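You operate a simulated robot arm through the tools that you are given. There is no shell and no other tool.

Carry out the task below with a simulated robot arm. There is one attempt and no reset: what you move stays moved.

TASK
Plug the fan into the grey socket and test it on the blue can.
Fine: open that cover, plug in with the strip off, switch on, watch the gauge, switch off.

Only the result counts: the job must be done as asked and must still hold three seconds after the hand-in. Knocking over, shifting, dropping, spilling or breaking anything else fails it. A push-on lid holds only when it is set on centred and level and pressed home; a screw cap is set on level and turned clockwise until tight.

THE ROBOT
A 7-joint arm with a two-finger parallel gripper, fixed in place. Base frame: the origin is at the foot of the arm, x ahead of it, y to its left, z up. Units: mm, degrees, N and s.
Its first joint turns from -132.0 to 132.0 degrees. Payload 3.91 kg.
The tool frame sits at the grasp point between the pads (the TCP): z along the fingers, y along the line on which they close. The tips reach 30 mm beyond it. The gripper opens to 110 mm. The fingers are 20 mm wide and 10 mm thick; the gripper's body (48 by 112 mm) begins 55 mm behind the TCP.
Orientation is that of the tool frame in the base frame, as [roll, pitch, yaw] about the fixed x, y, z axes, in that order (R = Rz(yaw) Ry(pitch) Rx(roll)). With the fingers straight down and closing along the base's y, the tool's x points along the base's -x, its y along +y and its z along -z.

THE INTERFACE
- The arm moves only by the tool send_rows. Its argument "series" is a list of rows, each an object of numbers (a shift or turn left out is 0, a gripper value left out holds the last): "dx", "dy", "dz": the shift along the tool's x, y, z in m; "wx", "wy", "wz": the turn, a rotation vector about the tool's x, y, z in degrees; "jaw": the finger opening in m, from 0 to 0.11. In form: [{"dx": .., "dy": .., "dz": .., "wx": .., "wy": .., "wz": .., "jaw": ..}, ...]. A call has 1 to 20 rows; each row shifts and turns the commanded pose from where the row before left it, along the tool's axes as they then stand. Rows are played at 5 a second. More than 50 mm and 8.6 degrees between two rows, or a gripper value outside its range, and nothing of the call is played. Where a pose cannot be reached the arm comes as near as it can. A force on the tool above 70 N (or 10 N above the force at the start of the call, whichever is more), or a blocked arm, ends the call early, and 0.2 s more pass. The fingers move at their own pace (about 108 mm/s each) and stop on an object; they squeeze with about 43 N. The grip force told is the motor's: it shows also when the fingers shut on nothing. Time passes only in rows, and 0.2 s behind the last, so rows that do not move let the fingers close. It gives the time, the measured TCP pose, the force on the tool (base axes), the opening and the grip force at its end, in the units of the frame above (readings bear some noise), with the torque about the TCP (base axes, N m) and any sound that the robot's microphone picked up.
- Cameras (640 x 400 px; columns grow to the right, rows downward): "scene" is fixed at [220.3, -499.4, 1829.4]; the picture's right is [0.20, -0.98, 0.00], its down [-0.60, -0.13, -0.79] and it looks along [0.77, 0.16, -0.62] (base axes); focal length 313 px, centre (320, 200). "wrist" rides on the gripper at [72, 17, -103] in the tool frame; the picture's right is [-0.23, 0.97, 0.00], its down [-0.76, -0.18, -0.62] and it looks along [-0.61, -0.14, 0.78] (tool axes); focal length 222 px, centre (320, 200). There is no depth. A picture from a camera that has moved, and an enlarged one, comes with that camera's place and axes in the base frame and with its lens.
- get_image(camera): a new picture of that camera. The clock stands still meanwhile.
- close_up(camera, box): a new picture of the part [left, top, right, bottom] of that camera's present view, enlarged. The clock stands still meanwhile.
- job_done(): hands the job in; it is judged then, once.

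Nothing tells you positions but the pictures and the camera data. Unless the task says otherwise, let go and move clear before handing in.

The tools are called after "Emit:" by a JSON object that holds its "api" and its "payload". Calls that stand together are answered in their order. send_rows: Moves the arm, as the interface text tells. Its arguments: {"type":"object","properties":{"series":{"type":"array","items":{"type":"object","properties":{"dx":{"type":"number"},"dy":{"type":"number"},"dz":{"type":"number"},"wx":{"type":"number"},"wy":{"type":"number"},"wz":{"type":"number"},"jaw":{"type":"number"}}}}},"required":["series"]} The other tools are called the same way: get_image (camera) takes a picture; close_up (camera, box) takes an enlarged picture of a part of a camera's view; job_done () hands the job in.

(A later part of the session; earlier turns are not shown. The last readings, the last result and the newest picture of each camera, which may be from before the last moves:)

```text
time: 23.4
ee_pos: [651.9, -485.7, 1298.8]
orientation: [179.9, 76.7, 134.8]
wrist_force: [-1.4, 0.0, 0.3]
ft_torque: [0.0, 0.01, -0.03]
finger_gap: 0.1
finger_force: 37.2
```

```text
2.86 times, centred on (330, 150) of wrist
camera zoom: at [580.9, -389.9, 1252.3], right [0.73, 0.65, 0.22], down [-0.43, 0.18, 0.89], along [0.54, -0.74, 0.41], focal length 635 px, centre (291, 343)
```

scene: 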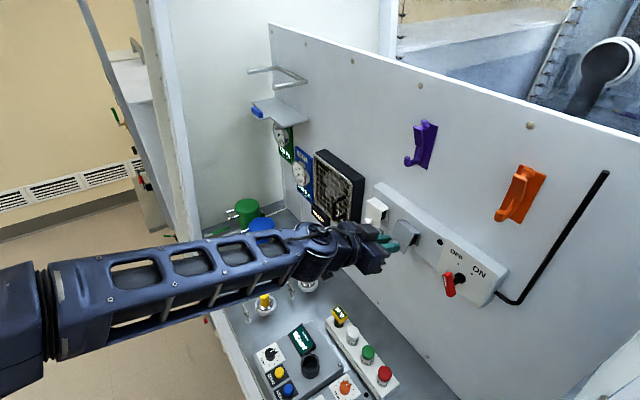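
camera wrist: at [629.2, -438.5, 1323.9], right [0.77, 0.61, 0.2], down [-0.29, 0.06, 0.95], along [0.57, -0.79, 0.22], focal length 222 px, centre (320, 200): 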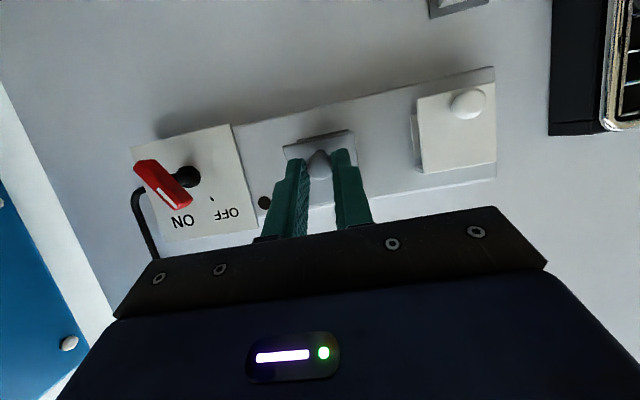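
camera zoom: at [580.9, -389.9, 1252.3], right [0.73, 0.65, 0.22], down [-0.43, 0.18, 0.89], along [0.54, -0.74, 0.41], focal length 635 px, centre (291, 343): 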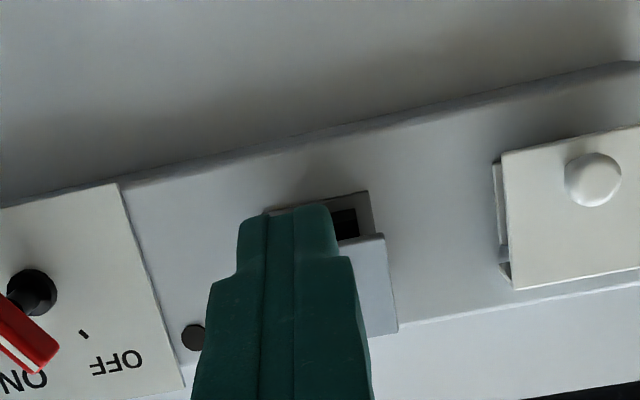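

The flap has held at about 40°. I slide the closed fingers forward beneath it.

Emit:
{"api": "send_rows", "payload": {"series": [{"dx": -0.005, "dy": -0.0005, "dz": 0.0212}, {"dx": -0.005, "dz": 0.0212}, {"dx": -0.005, "dz": 0.0212}, {"dx": -0.005, "dz": 0.0212}, {}]}}

Emit:
{"api": "close_up", "payload": {"camera": "scene", "box": [340, 190, 440, 280]}}

Emit:
{"api": "close_up", "payload": {"camera": "wrist", "box": [230, 80, 430, 220]}}

```text
time: 24.6
ee_pos: [713.1, -547.5, 1300.9]
orientation: [179.8, 76.6, 134.8]
wrist_force: [-0.1, -0.1, 0.1]
ft_torque: [-0.04, 0.02, -0.01]
finger_gap: 0.2
finger_force: 37.5
```

```text
4.44 times, centred on (390, 235) of scene
camera zoom: at [220.3, -499.4, 1829.4], right [0.2, -0.98, 0.0], down [-0.6, -0.13, -0.79], along [0.77, 0.16, -0.62], focal length 1390 px, centre (9, 44)
```

zoom: 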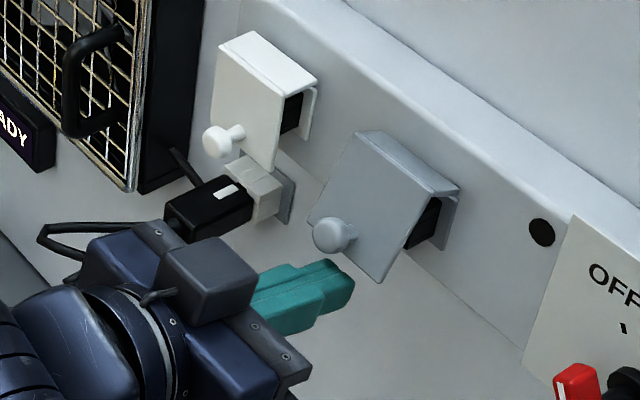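

```text
2.86 times, centred on (330, 150) of wrist
camera zoom: at [642.3, -451.3, 1253.4], right [0.73, 0.65, 0.22], down [-0.43, 0.18, 0.89], along [0.54, -0.74, 0.41], focal length 635 px, centre (291, 343)
```

zoom: 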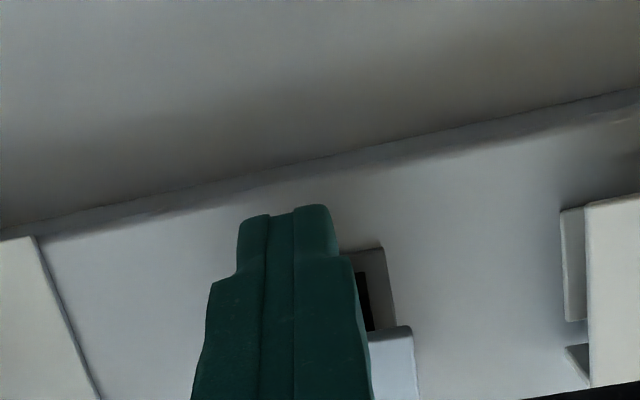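

The fingertips are at the flap's lower edge and need to go a few millimetres further in. After that I raise them to push the flap up.

Emit:
{"api": "send_rows", "payload": {"series": [{"dx": -0.0018, "dz": 0.0078}, {"dx": -0.0097, "dz": -0.0023}, {"dx": -0.0097, "dz": -0.0023}, {"dx": -0.0097, "dz": -0.0023}, {}]}}

Emit:
{"api": "close_up", "payload": {"camera": "scene", "box": [340, 190, 440, 280]}}

```text
time: 25.8
ee_pos: [717.8, -553.1, 1329.3]
orientation: [179.9, 76.6, 135.0]
wrist_force: [-0.7, 0.6, 0.0]
ft_torque: [-0.03, 0.01, 0.03]
finger_gap: 0.0
finger_force: 37.9
```

```text
4.44 times, centred on (390, 235) of scene
camera zoom: at [220.3, -499.4, 1829.4], right [0.2, -0.98, 0.0], down [-0.6, -0.13, -0.79], along [0.77, 0.16, -0.62], focal length 1390 px, centre (9, 44)
```

zoom: 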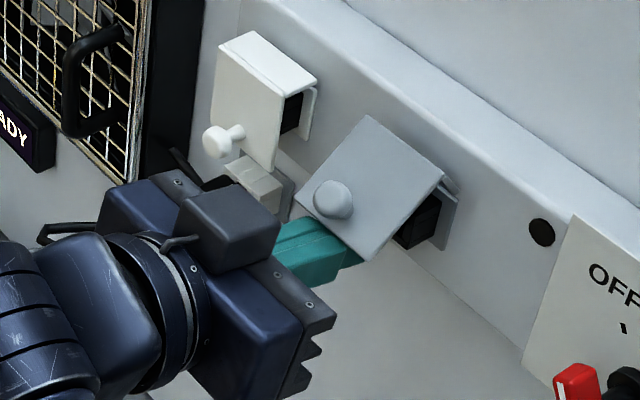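

The flap is swinging up on the fingers, so I keep raising.

Emit:
{"api": "send_rows", "payload": {"series": [{"dx": -0.0097, "dz": -0.0023}, {"dx": -0.0097, "dz": -0.0023}, {"dx": -0.0097, "dz": -0.0023}, {}]}}

Emit:
{"api": "close_up", "payload": {"camera": "scene", "box": [340, 190, 440, 280]}}

```text
time: 26.8
ee_pos: [718.1, -554.8, 1359.9]
orientation: [180.0, 76.5, 134.9]
wrist_force: [-0.5, -0.1, 0.4]
ft_torque: [-0.02, -0.02, 0.01]
finger_gap: 0.0
finger_force: 38.1
```

```text
4.44 times, centred on (390, 235) of scene
camera zoom: at [220.3, -499.4, 1829.4], right [0.2, -0.98, 0.0], down [-0.6, -0.13, -0.79], along [0.77, 0.16, -0.62], focal length 1390 px, centre (9, 44)
```

zoom: 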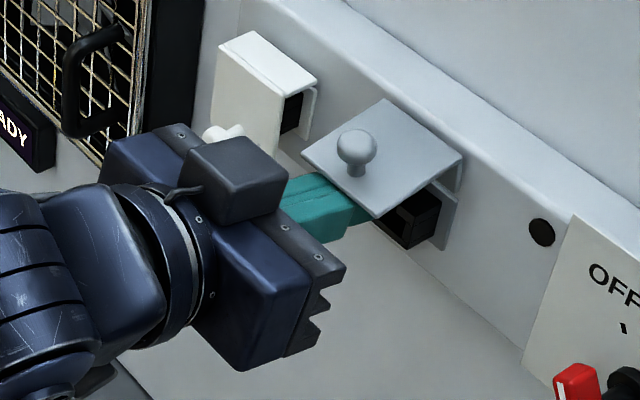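

The flap is near horizontal. I raise a little more so it opens well past 90°.

Emit:
{"api": "send_rows", "payload": {"series": [{"dx": -0.0097, "dz": -0.0023}, {"dx": -0.0097, "dz": -0.0023}, {}]}}

Emit:
{"api": "close_up", "payload": {"camera": "scene", "box": [340, 190, 440, 280]}}

Emit:
{"api": "get_image", "payload": {"camera": "wrist"}}

```text
time: 27.6
ee_pos: [719.3, -552.6, 1379.3]
orientation: [179.8, 76.6, 134.8]
wrist_force: [0.2, 0.5, 0.4]
ft_torque: [0.02, 0.01, -0.04]
finger_gap: 0.1
finger_force: 37.1
```

```text
4.44 times, centred on (390, 235) of scene
camera zoom: at [220.3, -499.4, 1829.4], right [0.2, -0.98, 0.0], down [-0.6, -0.13, -0.79], along [0.77, 0.16, -0.62], focal length 1390 px, centre (9, 44)
```

zoom: 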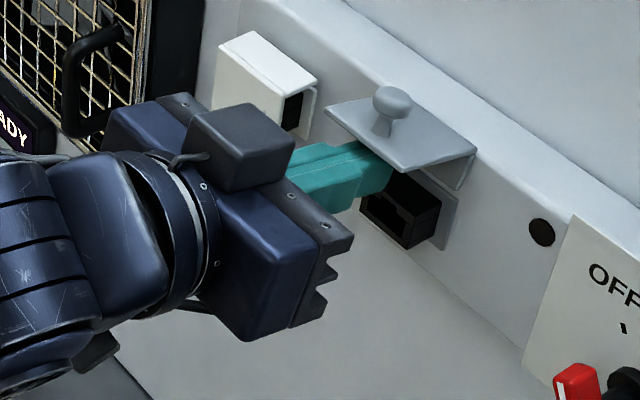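

```text
taken
camera wrist: at [647.3, -457.6, 1332.8], right [0.73, 0.65, 0.22], down [-0.43, 0.18, 0.89], along [0.54, -0.74, 0.41], focal length 222 px, centre (320, 200)
```

wrist: 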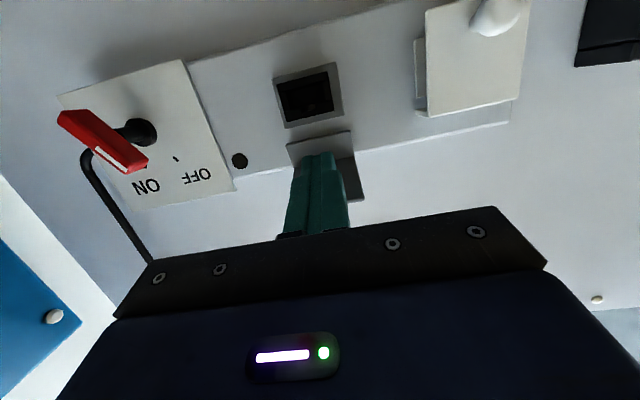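

The socket is exposed now. I push the flap another bit upward, then look at the socket face.

Emit:
{"api": "send_rows", "payload": {"series": [{"dx": -0.0097, "dz": -0.0023}, {"dx": -0.0097, "dz": -0.0023}, {}]}}

Emit:
{"api": "close_up", "payload": {"camera": "scene", "box": [340, 190, 440, 280]}}

Emit:
{"api": "close_up", "payload": {"camera": "wrist", "box": [230, 40, 410, 220]}}

```text
time: 28.3
ee_pos: [718.0, -552.9, 1387.5]
orientation: [-179.8, 75.4, 135.2]
wrist_force: [-5.0, 3.6, -11.1]
ft_torque: [0.3, 0.23, 0.1]
finger_gap: 0.1
finger_force: 37.6
stopped in row 3: the force on the tool passed its limit at 74 N (the readings are from after the stop); the commanded pose is now the measured one
```

```text
4.44 times, centred on (390, 235) of scene
camera zoom: at [220.3, -499.4, 1829.4], right [0.2, -0.98, 0.0], down [-0.6, -0.13, -0.79], along [0.77, 0.16, -0.62], focal length 1390 px, centre (9, 44)
```

zoom: 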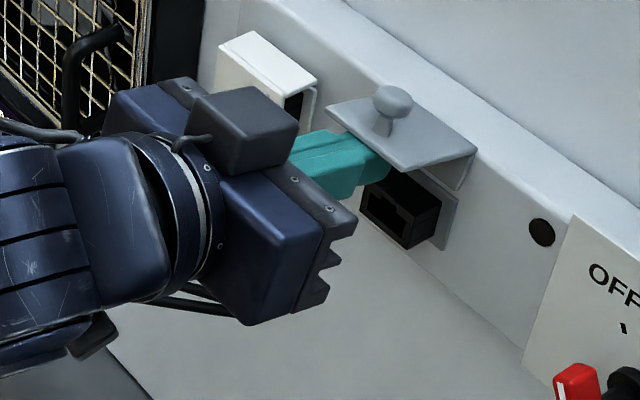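

```text
2.22 times, centred on (320, 130) of wrist
camera zoom: at [646.0, -456.8, 1343.5], right [0.73, 0.65, 0.22], down [-0.42, 0.17, 0.89], along [0.54, -0.74, 0.39], focal length 494 px, centre (320, 356)
```

zoom: 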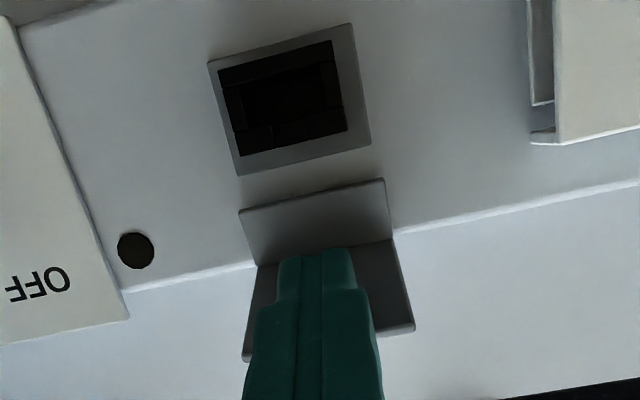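

The flap has reached its end stop at roughly 110°. I lower off it and back away to check that it stays open.

Emit:
{"api": "send_rows", "payload": {"series": [{"dx": 0.0097, "dz": 0.0023}, {"dx": 0.0097, "dz": 0.0023}, {"dz": -0.03}, {"dz": -0.035}, {"dz": -0.035}, {}]}}

Emit:
{"api": "close_up", "payload": {"camera": "scene", "box": [340, 190, 440, 280]}}

Emit:
{"api": "get_image", "payload": {"camera": "wrist"}}

Emit:
{"api": "close_up", "payload": {"camera": "wrist", "box": [250, 90, 390, 180]}}

```text
time: 29.7
ee_pos: [649.0, -484.9, 1393.9]
orientation: [-179.8, 75.5, 135.0]
wrist_force: [0.4, 0.0, -0.2]
ft_torque: [0.0, 0.01, 0.0]
finger_gap: 0.0
finger_force: 38.1
```

```text
4.44 times, centred on (390, 235) of scene
camera zoom: at [220.3, -499.4, 1829.4], right [0.2, -0.98, 0.0], down [-0.6, -0.13, -0.79], along [0.77, 0.16, -0.62], focal length 1390 px, centre (9, 44)
```

zoom: 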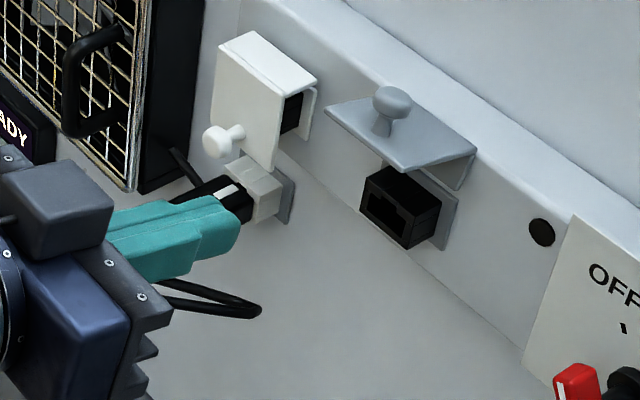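

```text
taken
camera wrist: at [577.3, -388.4, 1349.8], right [0.73, 0.65, 0.22], down [-0.42, 0.17, 0.89], along [0.54, -0.74, 0.39], focal length 222 px, centre (320, 200)
```

wrist: 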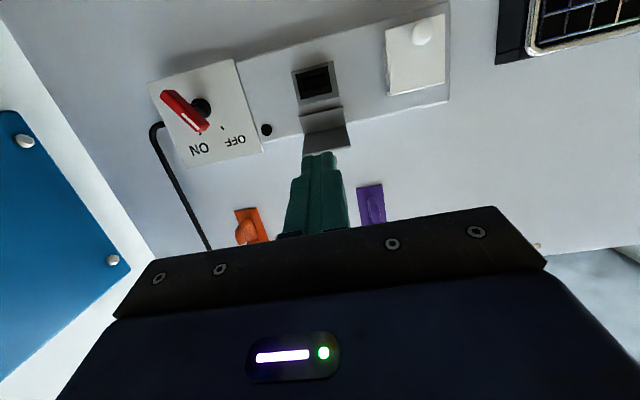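

```text
4.44 times, centred on (320, 135) of wrist
camera zoom: at [577.3, -388.4, 1349.8], right [0.73, 0.65, 0.22], down [-0.42, 0.17, 0.89], along [0.54, -0.74, 0.39], focal length 987 px, centre (320, 489)
```

zoom: 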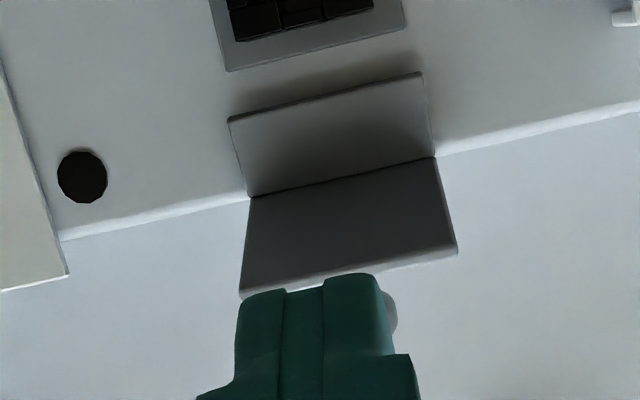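

The cover stays open and the socket is a black box with a recess. Now I'll measure the socket and the parked plug closely.

Emit:
{"api": "close_up", "payload": {"camera": "scene", "box": [385, 200, 425, 240]}}

Emit:
{"api": "close_up", "payload": {"camera": "wrist", "box": [280, 50, 350, 120]}}

Emit:
{"api": "send_rows", "payload": {"series": [{"dx": 0.035, "dy": 0.03, "jaw": 0.11}, {"dx": 0.035, "dy": 0.03}, {"dx": 0.035, "dz": -0.02}, {}]}}

Emit:
{"api": "get_image", "payload": {"camera": "wrist"}}

Emit:
{"api": "close_up", "payload": {"camera": "scene", "box": [345, 210, 395, 255]}}

```text
10.00 times, centred on (405, 220) of scene
camera zoom: at [220.3, -499.4, 1829.4], right [0.2, -0.98, 0.0], down [-0.6, -0.13, -0.79], along [0.77, 0.16, -0.62], focal length 3127 px, centre (-530, 0)
```

zoom: 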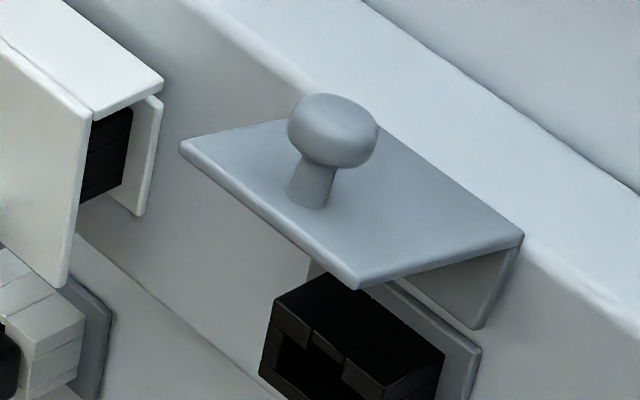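

```text
5.71 times, centred on (315, 85) of wrist
camera zoom: at [577.3, -388.4, 1349.8], right [0.73, 0.65, 0.22], down [-0.42, 0.17, 0.89], along [0.54, -0.74, 0.39], focal length 1269 px, centre (349, 857)
```

zoom: 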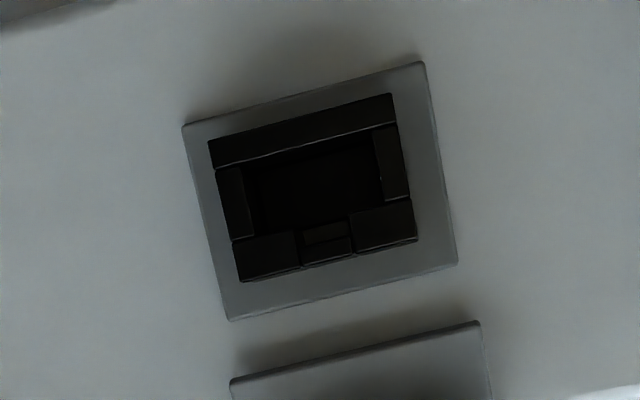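

```text
time: 30.7
ee_pos: [658.5, -410.5, 1295.7]
orientation: [-179.8, 75.6, 135.2]
wrist_force: [0.0, -0.2, -0.4]
ft_torque: [0.0, -0.01, -0.01]
finger_gap: 110.0
finger_force: 0.0
```

```text
taken
camera wrist: at [587.4, -313.8, 1251.9], right [0.73, 0.65, 0.22], down [-0.42, 0.17, 0.89], along [0.54, -0.74, 0.39], focal length 222 px, centre (320, 200)
```

wrist: 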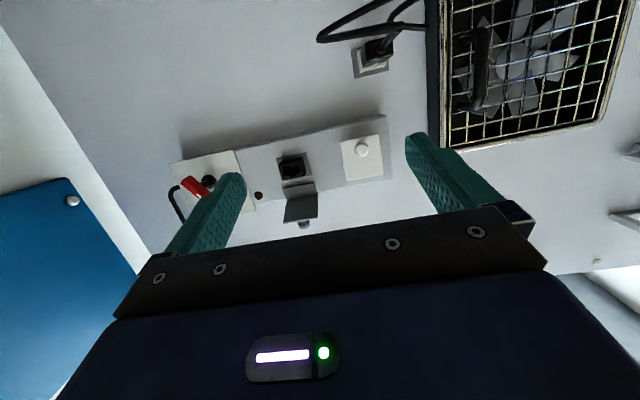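

```text
8.89 times, centred on (370, 232) of scene
camera zoom: at [220.3, -499.4, 1829.4], right [0.2, -0.98, 0.0], down [-0.6, -0.13, -0.79], along [0.77, 0.16, -0.62], focal length 2780 px, centre (-124, -89)
```

zoom: 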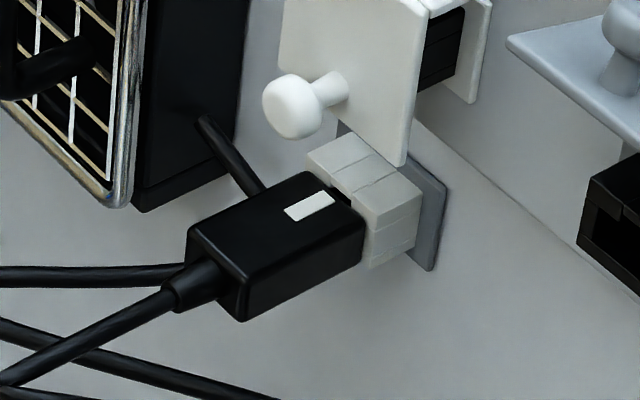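

The socket and the parking holder share the same keyed box shape, with the notch at the top. I will measure both in the same picture to get the displacement between them.

Emit:
{"api": "close_up", "payload": {"camera": "wrist", "box": [265, 140, 325, 200]}}

Emit:
{"api": "close_up", "payload": {"camera": "wrist", "box": [340, 30, 400, 90]}}

```text
6.67 times, centred on (295, 170) of wrist
camera zoom: at [587.4, -313.8, 1251.9], right [0.73, 0.65, 0.22], down [-0.42, 0.17, 0.89], along [0.54, -0.74, 0.39], focal length 1481 px, centre (487, 400)
```

zoom: 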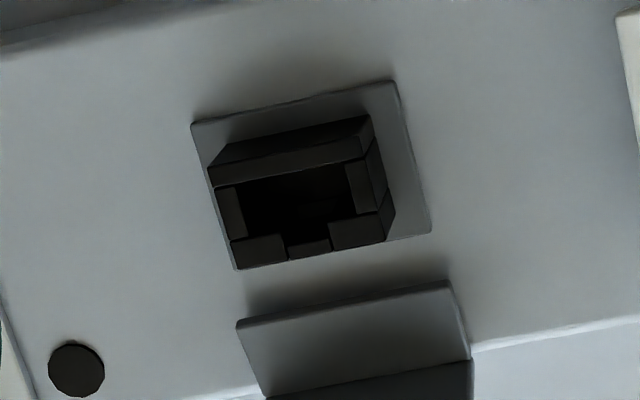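

```text
6.67 times, centred on (370, 60) of wrist
camera zoom: at [587.4, -313.8, 1251.9], right [0.73, 0.65, 0.22], down [-0.42, 0.17, 0.89], along [0.54, -0.74, 0.39], focal length 1481 px, centre (-13, 1133)
```

zoom: 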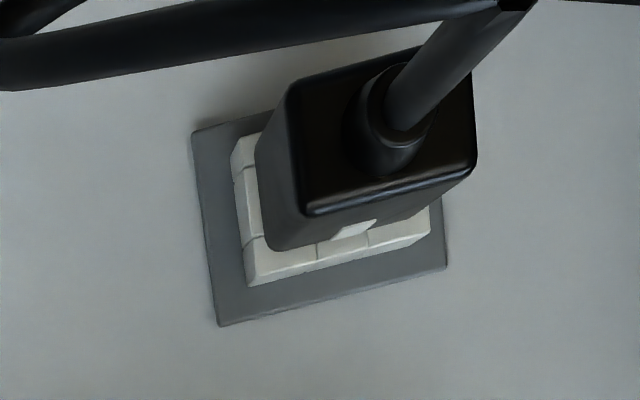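

Both boxes are visible, and I estimate a displacement of about 137 mm right, 116 mm up and 34 mm out from holder to socket. To check this without depending on camera calibration, I shift the camera by exactly that amount and see whether the socket lands on the same pixels as the holder did.

Emit:
{"api": "send_rows", "payload": {"series": [{"dx": -0.02607, "dy": -0.03433, "dz": -0.01547}, {"dx": -0.02607, "dy": -0.03433, "dz": -0.01547}, {"dx": -0.02607, "dy": -0.03433, "dz": -0.01547}, {"dx": -0.02607, "dy": -0.03433, "dz": -0.01547}, {}, {}]}}

Emit:
{"api": "close_up", "payload": {"camera": "wrist", "box": [340, 30, 400, 90]}}

Emit:
{"api": "get_image", "payload": {"camera": "wrist"}}

```text
time: 32.1
ee_pos: [537.5, -483.0, 1416.0]
orientation: [-180.0, 75.6, 135.1]
wrist_force: [-0.2, 0.4, -0.1]
ft_torque: [0.03, 0.0, 0.02]
finger_gap: 109.9
finger_force: 0.0
```

```text
6.67 times, centred on (370, 60) of wrist
camera zoom: at [466.5, -387.2, 1369.8], right [0.73, 0.65, 0.22], down [-0.42, 0.17, 0.89], along [0.54, -0.74, 0.39], focal length 1481 px, centre (-13, 1133)
```

zoom: 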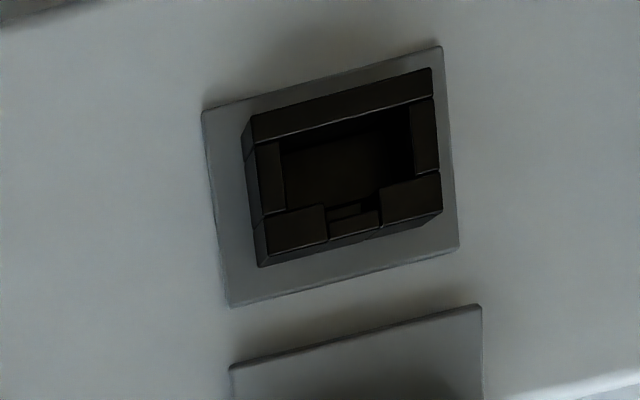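

```text
taken
camera wrist: at [466.5, -387.2, 1369.8], right [0.73, 0.65, 0.22], down [-0.42, 0.17, 0.89], along [0.54, -0.74, 0.39], focal length 222 px, centre (320, 200)
```

wrist: 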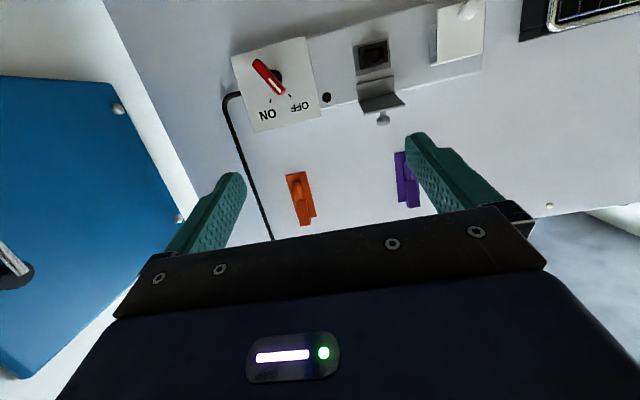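

The socket image is the same size and only about 11 px right and 20 px up from the holder, so the displacement needs a correction of roughly 3 mm. I read the pose a few times to average out noise.

Emit:
{"api": "send_rows", "payload": {"series": [{}]}}

Emit:
{"api": "send_rows", "payload": {"series": [{}]}}

Emit:
{"api": "send_rows", "payload": {"series": [{}]}}

Emit:
{"api": "close_up", "payload": {"camera": "wrist", "box": [340, 30, 400, 90]}}

```text
time: 32.5
ee_pos: [537.3, -483.3, 1413.6]
orientation: [-179.8, 75.5, 135.1]
wrist_force: [0.4, 1.1, -0.5]
ft_torque: [0.01, 0.0, 0.0]
finger_gap: 110.1
finger_force: 0.1
```

```text
time: 32.9
ee_pos: [537.9, -483.1, 1415.0]
orientation: [-179.9, 75.6, 135.1]
wrist_force: [0.3, 0.4, 0.0]
ft_torque: [-0.02, 0.02, -0.01]
finger_gap: 110.1
finger_force: 0.0
```

```text
time: 33.3
ee_pos: [537.6, -484.1, 1413.9]
orientation: [-179.9, 75.6, 135.1]
wrist_force: [-0.6, 0.0, -0.5]
ft_torque: [0.0, -0.06, -0.02]
finger_gap: 110.1
finger_force: 0.1
```

```text
6.67 times, centred on (370, 60) of wrist
camera zoom: at [466.7, -387.1, 1369.7], right [0.73, 0.65, 0.22], down [-0.42, 0.17, 0.89], along [0.54, -0.74, 0.39], focal length 1481 px, centre (-13, 1133)
```

zoom: 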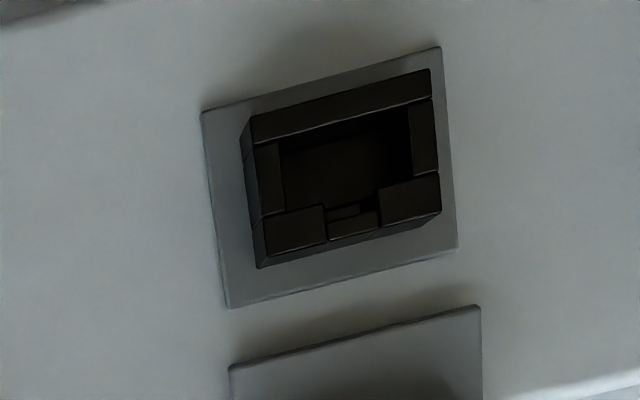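

The displacement from holder to socket now comes out at about +134.7 mm along the wall, +115.0 mm up and +34 mm out. I move in front of the parked plug and tilt the tool to about 35° above horizontal, so the palm passes over the cable.

Emit:
{"api": "send_rows", "payload": {"series": [{"dx": 0.01552, "dy": 0.03572, "dz": 0.00967}, {"dx": 0.01552, "dy": 0.03572, "dz": 0.00967}, {"dx": 0.01552, "dy": 0.03572, "dz": 0.00967}, {"dx": 0.01552, "dy": 0.03572, "dz": 0.00967}, {"dx": 0.01552, "dy": 0.03572, "dz": 0.00967}, {"dx": 0.01552, "dy": 0.03572, "dz": 0.00967, "jaw": 0.05}, {"wy": 3.4}, {"wy": 3.4}, {"wy": 3.4}, {"wy": 3.4}, {"wy": 3.4}, {"wy": 3.4}, {}]}}

Emit:
{"api": "get_image", "payload": {"camera": "wrist"}}

Emit:
{"api": "get_image", "payload": {"camera": "scene"}}

```text
time: 36.1
ee_pos: [712.5, -354.8, 1309.9]
orientation: [-179.9, 55.3, 135.1]
wrist_force: [-0.4, -0.5, 0.6]
ft_torque: [0.03, 0.02, -0.04]
finger_gap: 50.1
finger_force: 0.0
```

```text
taken
camera wrist: at [635.8, -252.9, 1308.9], right [0.78, 0.6, 0.19], down [-0.18, -0.07, 0.98], along [0.6, -0.8, 0.05], focal length 222 px, centre (320, 200)
```

wrist: 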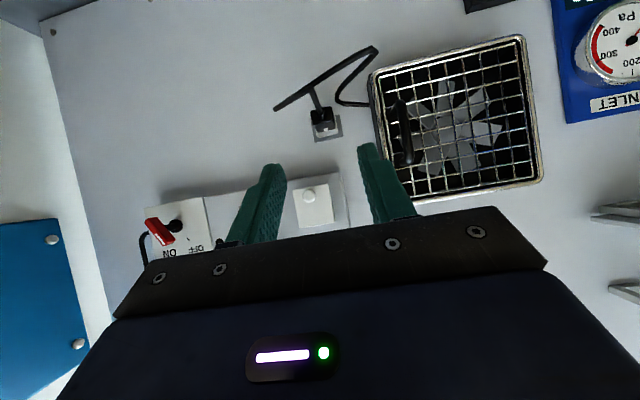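

```text
taken
```

scene: 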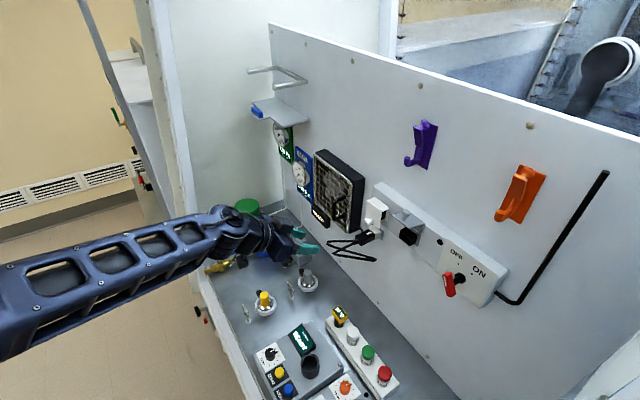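

The tilt went through cleanly and the plug is visible between the fingers. I take a closer look to centre on it.

Emit:
{"api": "close_up", "payload": {"camera": "wrist", "box": [285, 90, 365, 160]}}

Emit:
{"api": "close_up", "payload": {"camera": "scene", "box": [340, 200, 400, 260]}}

```text
5.71 times, centred on (325, 125) of wrist
camera zoom: at [635.8, -252.9, 1308.9], right [0.78, 0.6, 0.19], down [-0.18, -0.07, 0.98], along [0.6, -0.8, 0.05], focal length 1269 px, centre (291, 629)
```

zoom: 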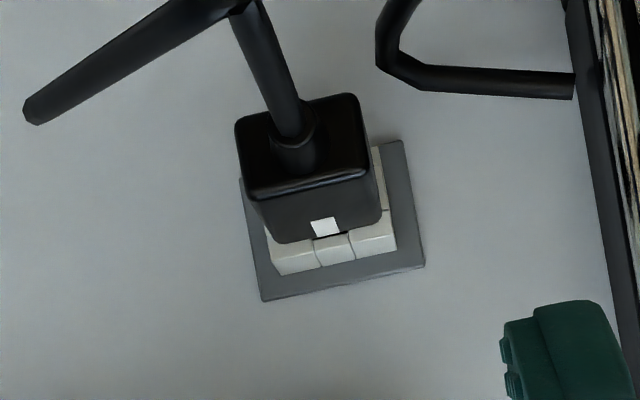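

```text
6.67 times, centred on (370, 230) of scene
camera zoom: at [220.3, -499.4, 1829.4], right [0.2, -0.98, 0.0], down [-0.6, -0.13, -0.79], along [0.77, 0.16, -0.62], focal length 2085 px, centre (-13, 0)
```

zoom: 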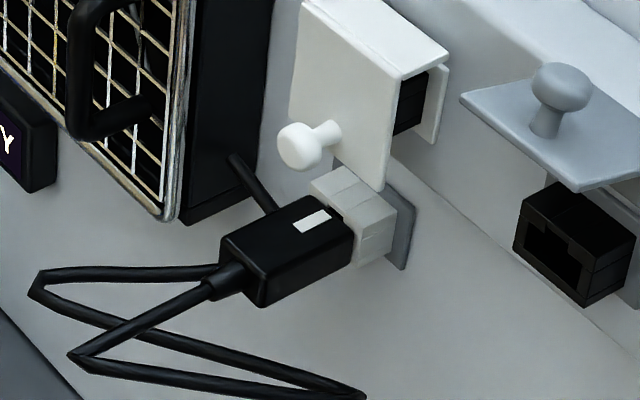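

The plug body is about 28 mm wide, 18 mm tall and 52 mm long, centred near s=-252 and height 1216.5. I approach to a pre-grasp point above and in front of it.

Emit:
{"api": "send_rows", "payload": {"series": [{"dx": -0.01063, "dy": -0.0004, "dz": 0.03063}, {"dx": -0.01063, "dy": -0.0004, "dz": 0.03063}, {"dx": -0.01063, "dy": -0.0004, "dz": 0.03063}, {"dz": 0.025}, {"dz": 0.025}, {}]}}

Emit:
{"api": "get_image", "payload": {"camera": "wrist"}}

Emit:
{"api": "close_up", "payload": {"camera": "wrist", "box": [270, 90, 370, 190]}}

Emit:
{"api": "close_up", "payload": {"camera": "scene", "box": [330, 200, 410, 270]}}

```text
time: 37.5
ee_pos: [807.9, -450.7, 1254.8]
orientation: [-179.8, 55.2, 135.0]
wrist_force: [0.4, -0.2, 0.8]
ft_torque: [0.01, -0.02, -0.03]
finger_gap: 50.3
finger_force: 0.1
```

```text
taken
camera wrist: at [730.2, -348.9, 1254.8], right [0.78, 0.6, 0.19], down [-0.18, -0.07, 0.98], along [0.6, -0.8, 0.05], focal length 222 px, centre (320, 200)
```

wrist: 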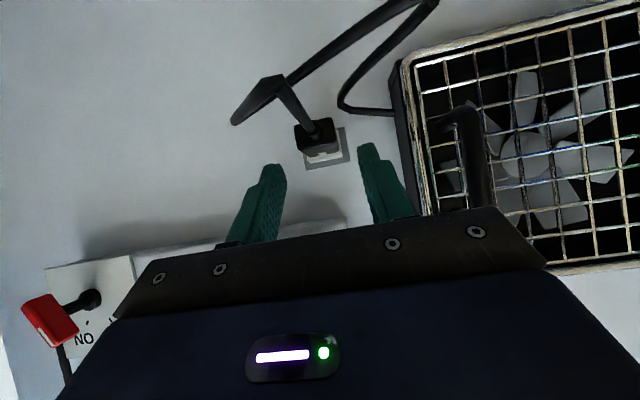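

```text
4.00 times, centred on (320, 140) of wrist
camera zoom: at [730.2, -348.9, 1254.8], right [0.78, 0.6, 0.19], down [-0.18, -0.07, 0.98], along [0.6, -0.8, 0.05], focal length 888 px, centre (320, 440)
```

zoom: 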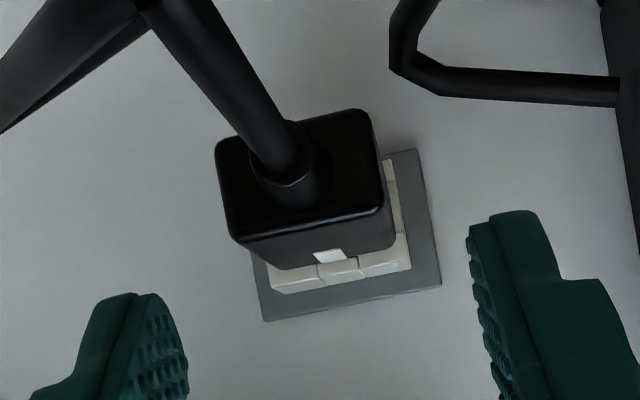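

```text
5.71 times, centred on (370, 235) of scene
camera zoom: at [220.3, -499.4, 1829.4], right [0.2, -0.98, 0.0], down [-0.6, -0.13, -0.79], along [0.77, 0.16, -0.62], focal length 1787 px, centre (34, 0)
```

zoom: 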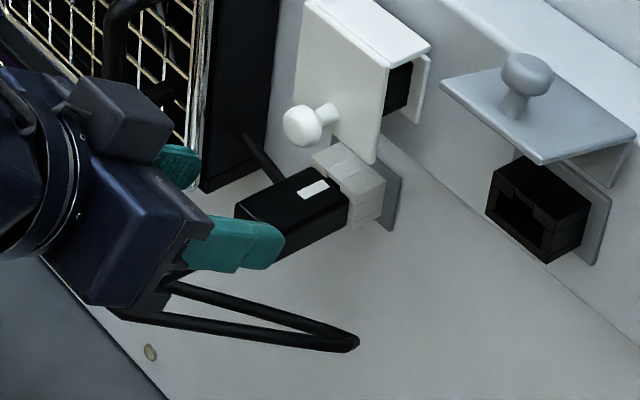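

Alignment is within about half a millimetre. I go in to the grasp position with a narrower jaw.

Emit:
{"api": "send_rows", "payload": {"series": [{"dy": -0.0005, "dz": 0.0168, "jaw": 0.042}, {"dz": 0.0168}, {"dz": 0.0167}, {}]}}

Emit:
{"api": "get_image", "payload": {"camera": "wrist"}}

Emit:
{"api": "close_up", "payload": {"camera": "scene", "box": [330, 200, 410, 270]}}

```text
time: 38.5
ee_pos: [836.7, -480.0, 1227.0]
orientation: [-179.9, 55.2, 135.0]
wrist_force: [0.4, -0.2, 0.4]
ft_torque: [-0.05, 0.01, 0.0]
finger_gap: 42.0
finger_force: 0.1
```

```text
taken
camera wrist: at [759.3, -378.5, 1225.7], right [0.78, 0.6, 0.19], down [-0.18, -0.07, 0.98], along [0.6, -0.8, 0.05], focal length 222 px, centre (320, 200)
```

wrist: 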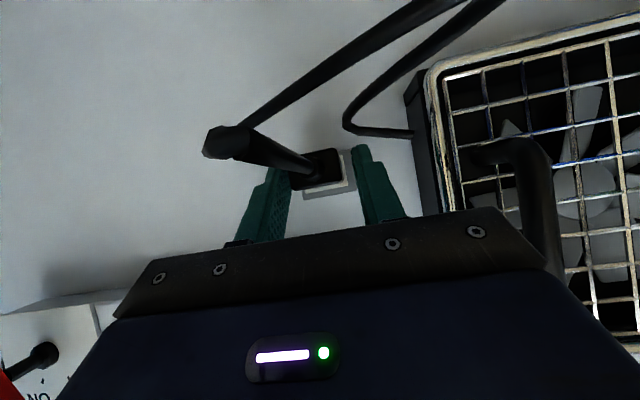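

```text
5.71 times, centred on (370, 235) of scene
camera zoom: at [220.3, -499.4, 1829.4], right [0.2, -0.98, 0.0], down [-0.6, -0.13, -0.79], along [0.77, 0.16, -0.62], focal length 1787 px, centre (34, 0)
```

zoom: 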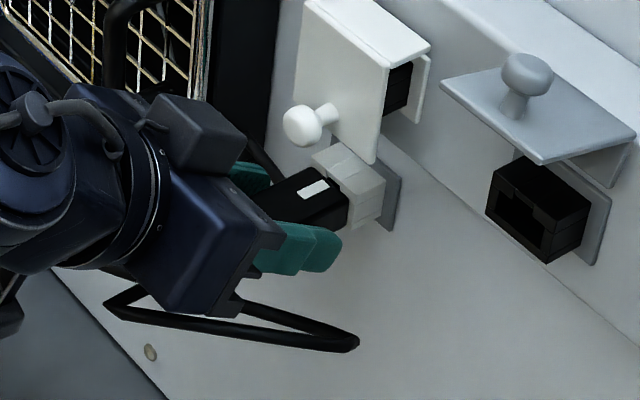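

The fingers straddle the plug's sides, so I close on it.

Emit:
{"api": "send_rows", "payload": {"series": [{"jaw": 0.03}, {"jaw": 0.02}, {"jaw": 0.0}, {}, {}]}}

Emit:
{"api": "close_up", "payload": {"camera": "wrist", "box": [260, 100, 400, 220]}}

Emit:
{"api": "close_up", "payload": {"camera": "scene", "box": [330, 200, 410, 270]}}

```text
time: 39.7
ee_pos: [836.3, -480.0, 1226.5]
orientation: [-179.9, 55.2, 135.0]
wrist_force: [-2.9, -4.4, -0.1]
ft_torque: [-0.05, 0.03, -0.26]
finger_gap: 29.0
finger_force: 43.1
```

```text
3.33 times, centred on (330, 160) of wrist
camera zoom: at [759.0, -378.6, 1225.7], right [0.78, 0.6, 0.19], down [-0.18, -0.07, 0.98], along [0.6, -0.8, 0.05], focal length 740 px, centre (287, 333)
```

zoom: 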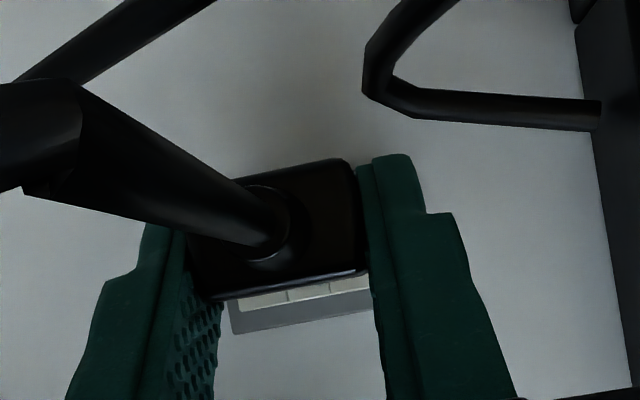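

```text
5.71 times, centred on (370, 235) of scene
camera zoom: at [220.3, -499.4, 1829.4], right [0.2, -0.98, 0.0], down [-0.6, -0.13, -0.79], along [0.77, 0.16, -0.62], focal length 1787 px, centre (34, 0)
```

zoom: 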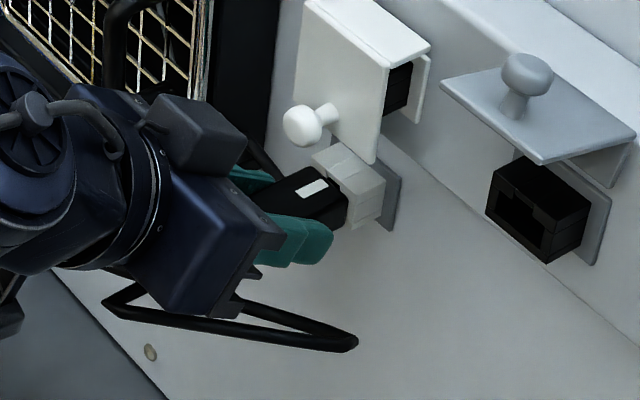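

The plug is gripped, with an opening of 29 mm. I note the camera position as reference and pull the plug straight out along the wall normal, starting gently.

Emit:
{"api": "send_rows", "payload": {"series": [{"dx": 0.00285, "dz": -0.0041}, {"dx": 0.00285, "dz": -0.0041}, {}]}}

Emit:
{"api": "close_up", "payload": {"camera": "scene", "box": [330, 200, 410, 270]}}

```text
time: 40.5
ee_pos: [829.8, -472.8, 1226.4]
orientation: [-179.9, 55.1, 135.1]
wrist_force: [-0.1, 0.0, -0.2]
ft_torque: [0.0, 0.0, -0.03]
finger_gap: 28.7
finger_force: 42.9
```

```text
5.71 times, centred on (370, 235) of scene
camera zoom: at [220.3, -499.4, 1829.4], right [0.2, -0.98, 0.0], down [-0.6, -0.13, -0.79], along [0.77, 0.16, -0.62], focal length 1787 px, centre (34, 0)
```

zoom: 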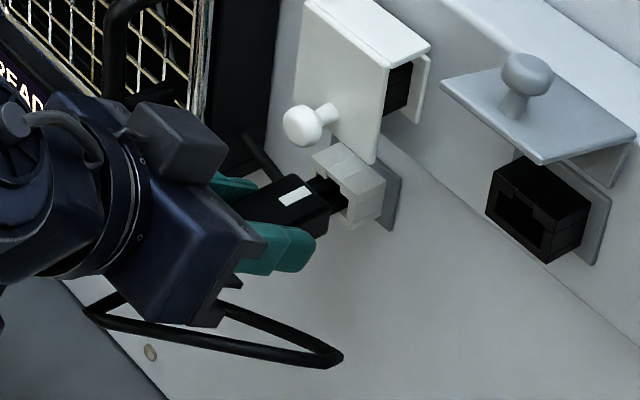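

The plug slides out freely and a black keyed nose is showing. I pull it further out, well clear of the holder.

Emit:
{"api": "send_rows", "payload": {"series": [{"dx": 0.0057, "dz": -0.0082}, {"dx": 0.0057, "dz": -0.0082}, {"dx": 0.0114, "dz": -0.0164}, {"dx": 0.0171, "dz": -0.0246}, {"dx": 0.0171, "dz": -0.0246}, {}]}}

Emit:
{"api": "close_up", "payload": {"camera": "scene", "box": [310, 190, 430, 290]}}

Emit:
{"api": "close_up", "payload": {"camera": "wrist", "box": [240, 80, 420, 220]}}

```text
time: 41.9
ee_pos: [760.1, -403.1, 1227.7]
orientation: [-180.0, 55.3, 135.1]
wrist_force: [-0.2, 0.4, -0.5]
ft_torque: [0.01, 0.01, -0.02]
finger_gap: 28.6
finger_force: 43.5
```

```text
4.00 times, centred on (370, 240) of scene
camera zoom: at [220.3, -499.4, 1829.4], right [0.2, -0.98, 0.0], down [-0.6, -0.13, -0.79], along [0.77, 0.16, -0.62], focal length 1251 px, centre (120, 40)
```

zoom: 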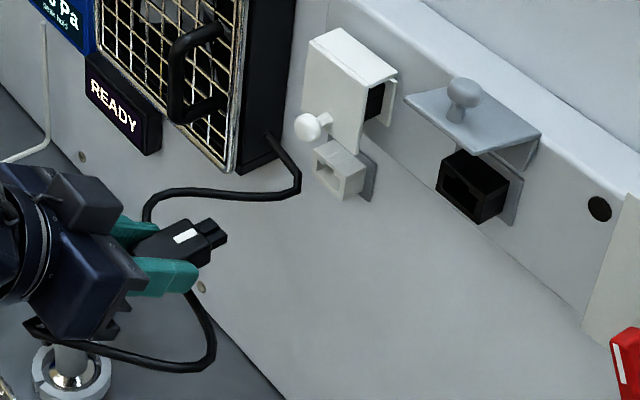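

```text
2.86 times, centred on (330, 150) of wrist
camera zoom: at [681.9, -300.9, 1225.5], right [0.78, 0.6, 0.19], down [-0.18, -0.07, 0.98], along [0.6, -0.8, 0.05], focal length 635 px, centre (291, 343)
```

zoom: 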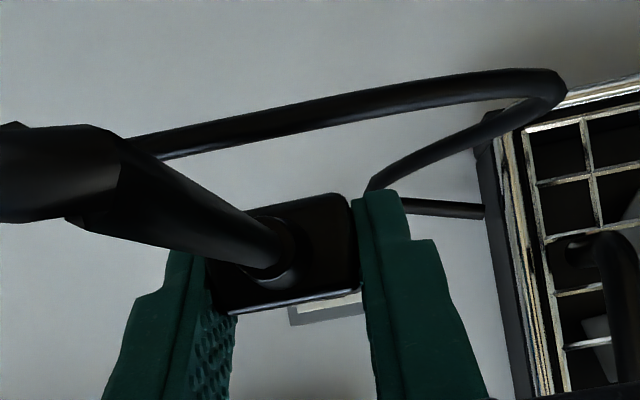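

The plug is free and its keyed nose points at the wall. The cable behaves like a real rope. I carry the plug right and up until it is in front of the grey socket, staying well out from the wall.

Emit:
{"api": "send_rows", "payload": {"series": [{"dx": -0.01184, "dy": -0.01689, "dz": -0.0082}, {"dx": -0.01184, "dy": -0.01689, "dz": -0.0082}, {"dx": -0.01184, "dy": -0.01689, "dz": -0.0082}, {"dx": -0.01184, "dy": -0.01689, "dz": -0.0082}, {"dx": -0.01184, "dy": -0.01689, "dz": -0.0082}, {"dx": -0.01184, "dy": -0.01689, "dz": -0.0082}, {"dx": -0.01184, "dy": -0.01689, "dz": -0.0082}, {"dx": -0.01184, "dy": -0.01689, "dz": -0.0082}, {}]}}

Emit:
{"api": "close_up", "payload": {"camera": "scene", "box": [310, 190, 430, 290]}}

Emit:
{"api": "get_image", "payload": {"camera": "wrist"}}

```text
time: 43.9
ee_pos: [663.0, -499.8, 1341.4]
orientation: [-179.9, 55.3, 135.1]
wrist_force: [0.4, 0.4, -0.7]
ft_torque: [0.02, 0.01, -0.01]
finger_gap: 29.6
finger_force: 43.0
```

```text
4.00 times, centred on (370, 240) of scene
camera zoom: at [220.3, -499.4, 1829.4], right [0.2, -0.98, 0.0], down [-0.6, -0.13, -0.79], along [0.77, 0.16, -0.62], focal length 1251 px, centre (120, 40)
```

zoom: 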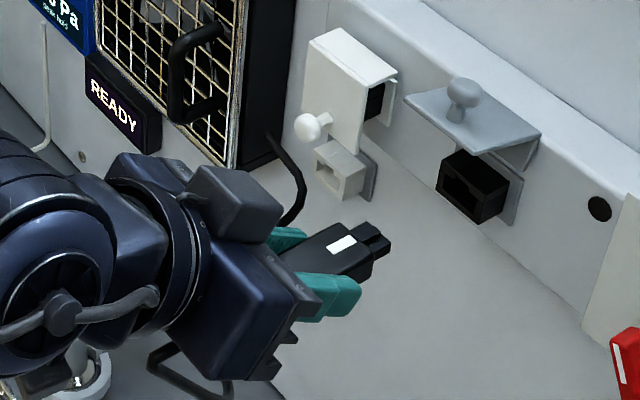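

```text
taken
camera wrist: at [585.5, -396.4, 1340.4], right [0.78, 0.6, 0.19], down [-0.18, -0.07, 0.98], along [0.6, -0.8, 0.05], focal length 222 px, centre (320, 200)
```

wrist: 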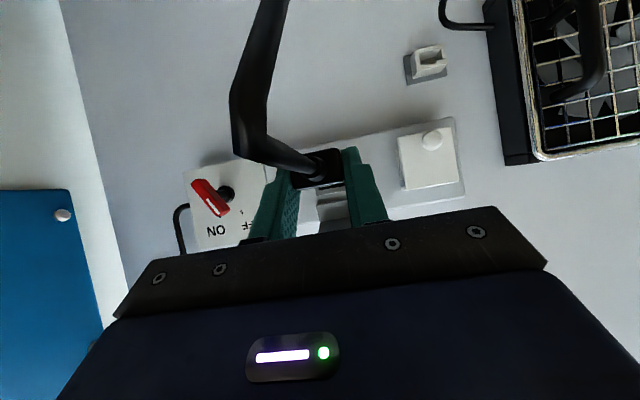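

The plug is in line with the socket to within about half a millimetre by the camera position. I advance 50 mm so the nose is just short of the opening and check.

Emit:
{"api": "send_rows", "payload": {"series": [{"dx": -0.0098, "dy": 0.0006, "dz": 0.0135}, {"dx": -0.0095, "dz": 0.0137}, {"dx": -0.0095, "dz": 0.0137}, {}]}}

Emit:
{"api": "close_up", "payload": {"camera": "scene", "box": [370, 200, 430, 250]}}

Emit:
{"api": "get_image", "payload": {"camera": "wrist"}}

Emit:
{"api": "close_up", "payload": {"camera": "wrist", "box": [270, 130, 390, 230]}}

```text
time: 44.9
ee_pos: [704.8, -526.2, 1340.3]
orientation: [179.9, 55.2, 136.0]
wrist_force: [-7.0, -8.0, -0.2]
ft_torque: [0.4, -0.26, 0.61]
finger_gap: 29.1
finger_force: 43.0
```

```text
8.00 times, centred on (400, 225) of scene
camera zoom: at [220.3, -499.4, 1829.4], right [0.2, -0.98, 0.0], down [-0.6, -0.13, -0.79], along [0.77, 0.16, -0.62], focal length 2502 px, centre (-320, 0)
```

zoom: 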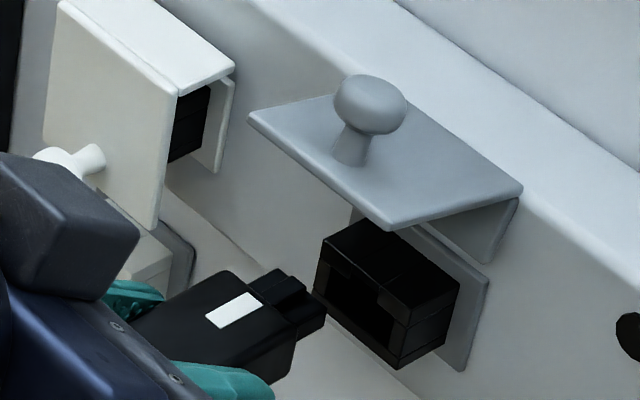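

```text
taken
camera wrist: at [626.2, -424.8, 1340.2], right [0.77, 0.61, 0.19], down [-0.18, -0.07, 0.98], along [0.61, -0.79, 0.05], focal length 222 px, centre (320, 200)
```

wrist: 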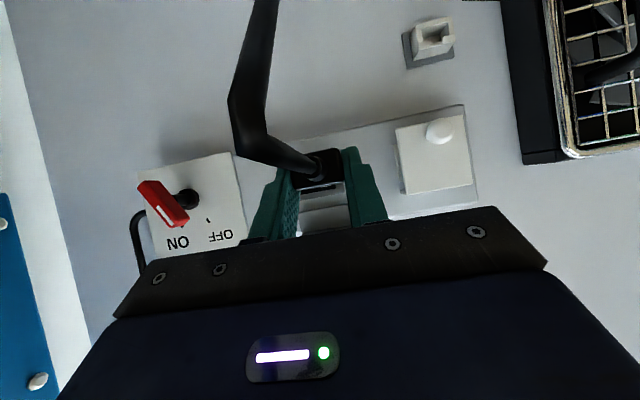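

```text
4.00 times, centred on (330, 180) of wrist
camera zoom: at [626.2, -424.8, 1340.2], right [0.77, 0.61, 0.19], down [-0.18, -0.07, 0.98], along [0.61, -0.79, 0.05], focal length 888 px, centre (280, 280)
```

zoom: 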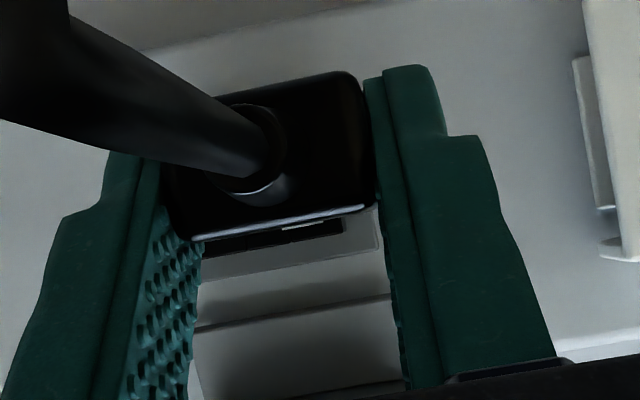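

The tool has drifted sideways by about 9 mm with a side load that looks like the arm itself still moving, possibly a joint reconfiguration. I wait a moment without moving and read again.

Emit:
{"api": "send_rows", "payload": {"series": [{}, {}]}}

Emit:
{"api": "close_up", "payload": {"camera": "wrist", "box": [270, 130, 390, 230]}}

Emit:
{"api": "get_image", "payload": {"camera": "scene"}}

```text
time: 45.5
ee_pos: [698.2, -533.7, 1341.0]
orientation: [-180.0, 55.2, 134.9]
wrist_force: [-0.4, 0.5, -0.2]
ft_torque: [0.02, 0.01, -0.01]
finger_gap: 29.2
finger_force: 43.5
```

```text
4.00 times, centred on (330, 180) of wrist
camera zoom: at [621.1, -431.5, 1340.2], right [0.78, 0.6, 0.19], down [-0.18, -0.07, 0.98], along [0.6, -0.8, 0.05], focal length 888 px, centre (280, 280)
```

zoom: 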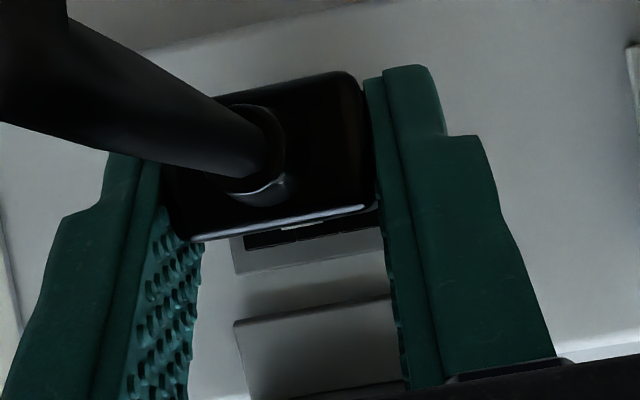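

```text
taken
```

scene: 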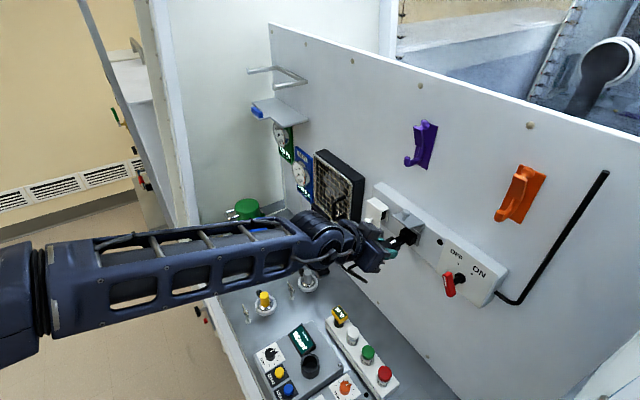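

The arm has settled and is back on line. I check the nose against the socket opening close up.

Emit:
{"api": "close_up", "payload": {"camera": "scene", "box": [380, 205, 430, 250]}}

Emit:
{"api": "close_up", "payload": {"camera": "scene", "box": [370, 200, 430, 250]}}

```text
8.89 times, centred on (405, 228) of scene
camera zoom: at [220.3, -499.4, 1829.4], right [0.2, -0.98, 0.0], down [-0.6, -0.13, -0.79], along [0.77, 0.16, -0.62], focal length 2780 px, centre (-436, -44)
```

zoom: 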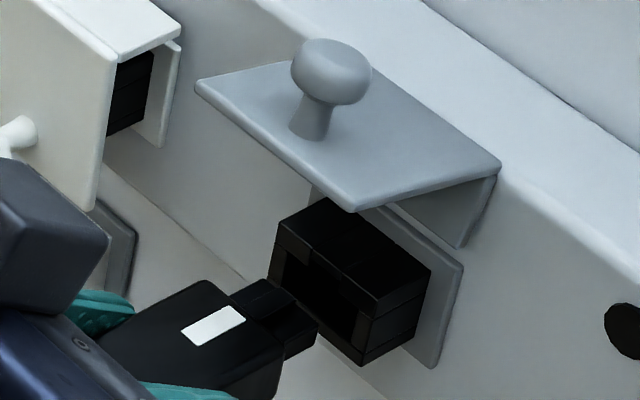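

```text
8.00 times, centred on (400, 225) of scene
camera zoom: at [220.3, -499.4, 1829.4], right [0.2, -0.98, 0.0], down [-0.6, -0.13, -0.79], along [0.77, 0.16, -0.62], focal length 2502 px, centre (-320, 0)
```

zoom: 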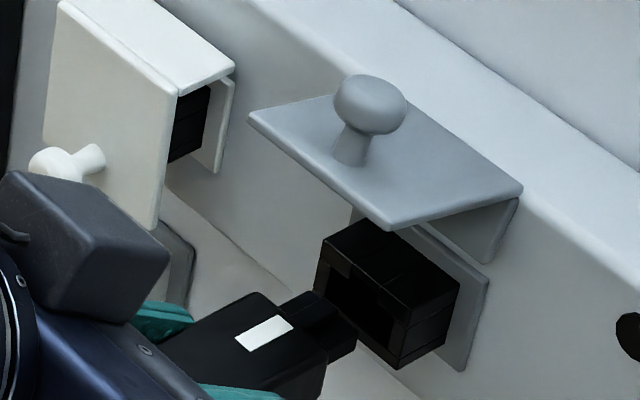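

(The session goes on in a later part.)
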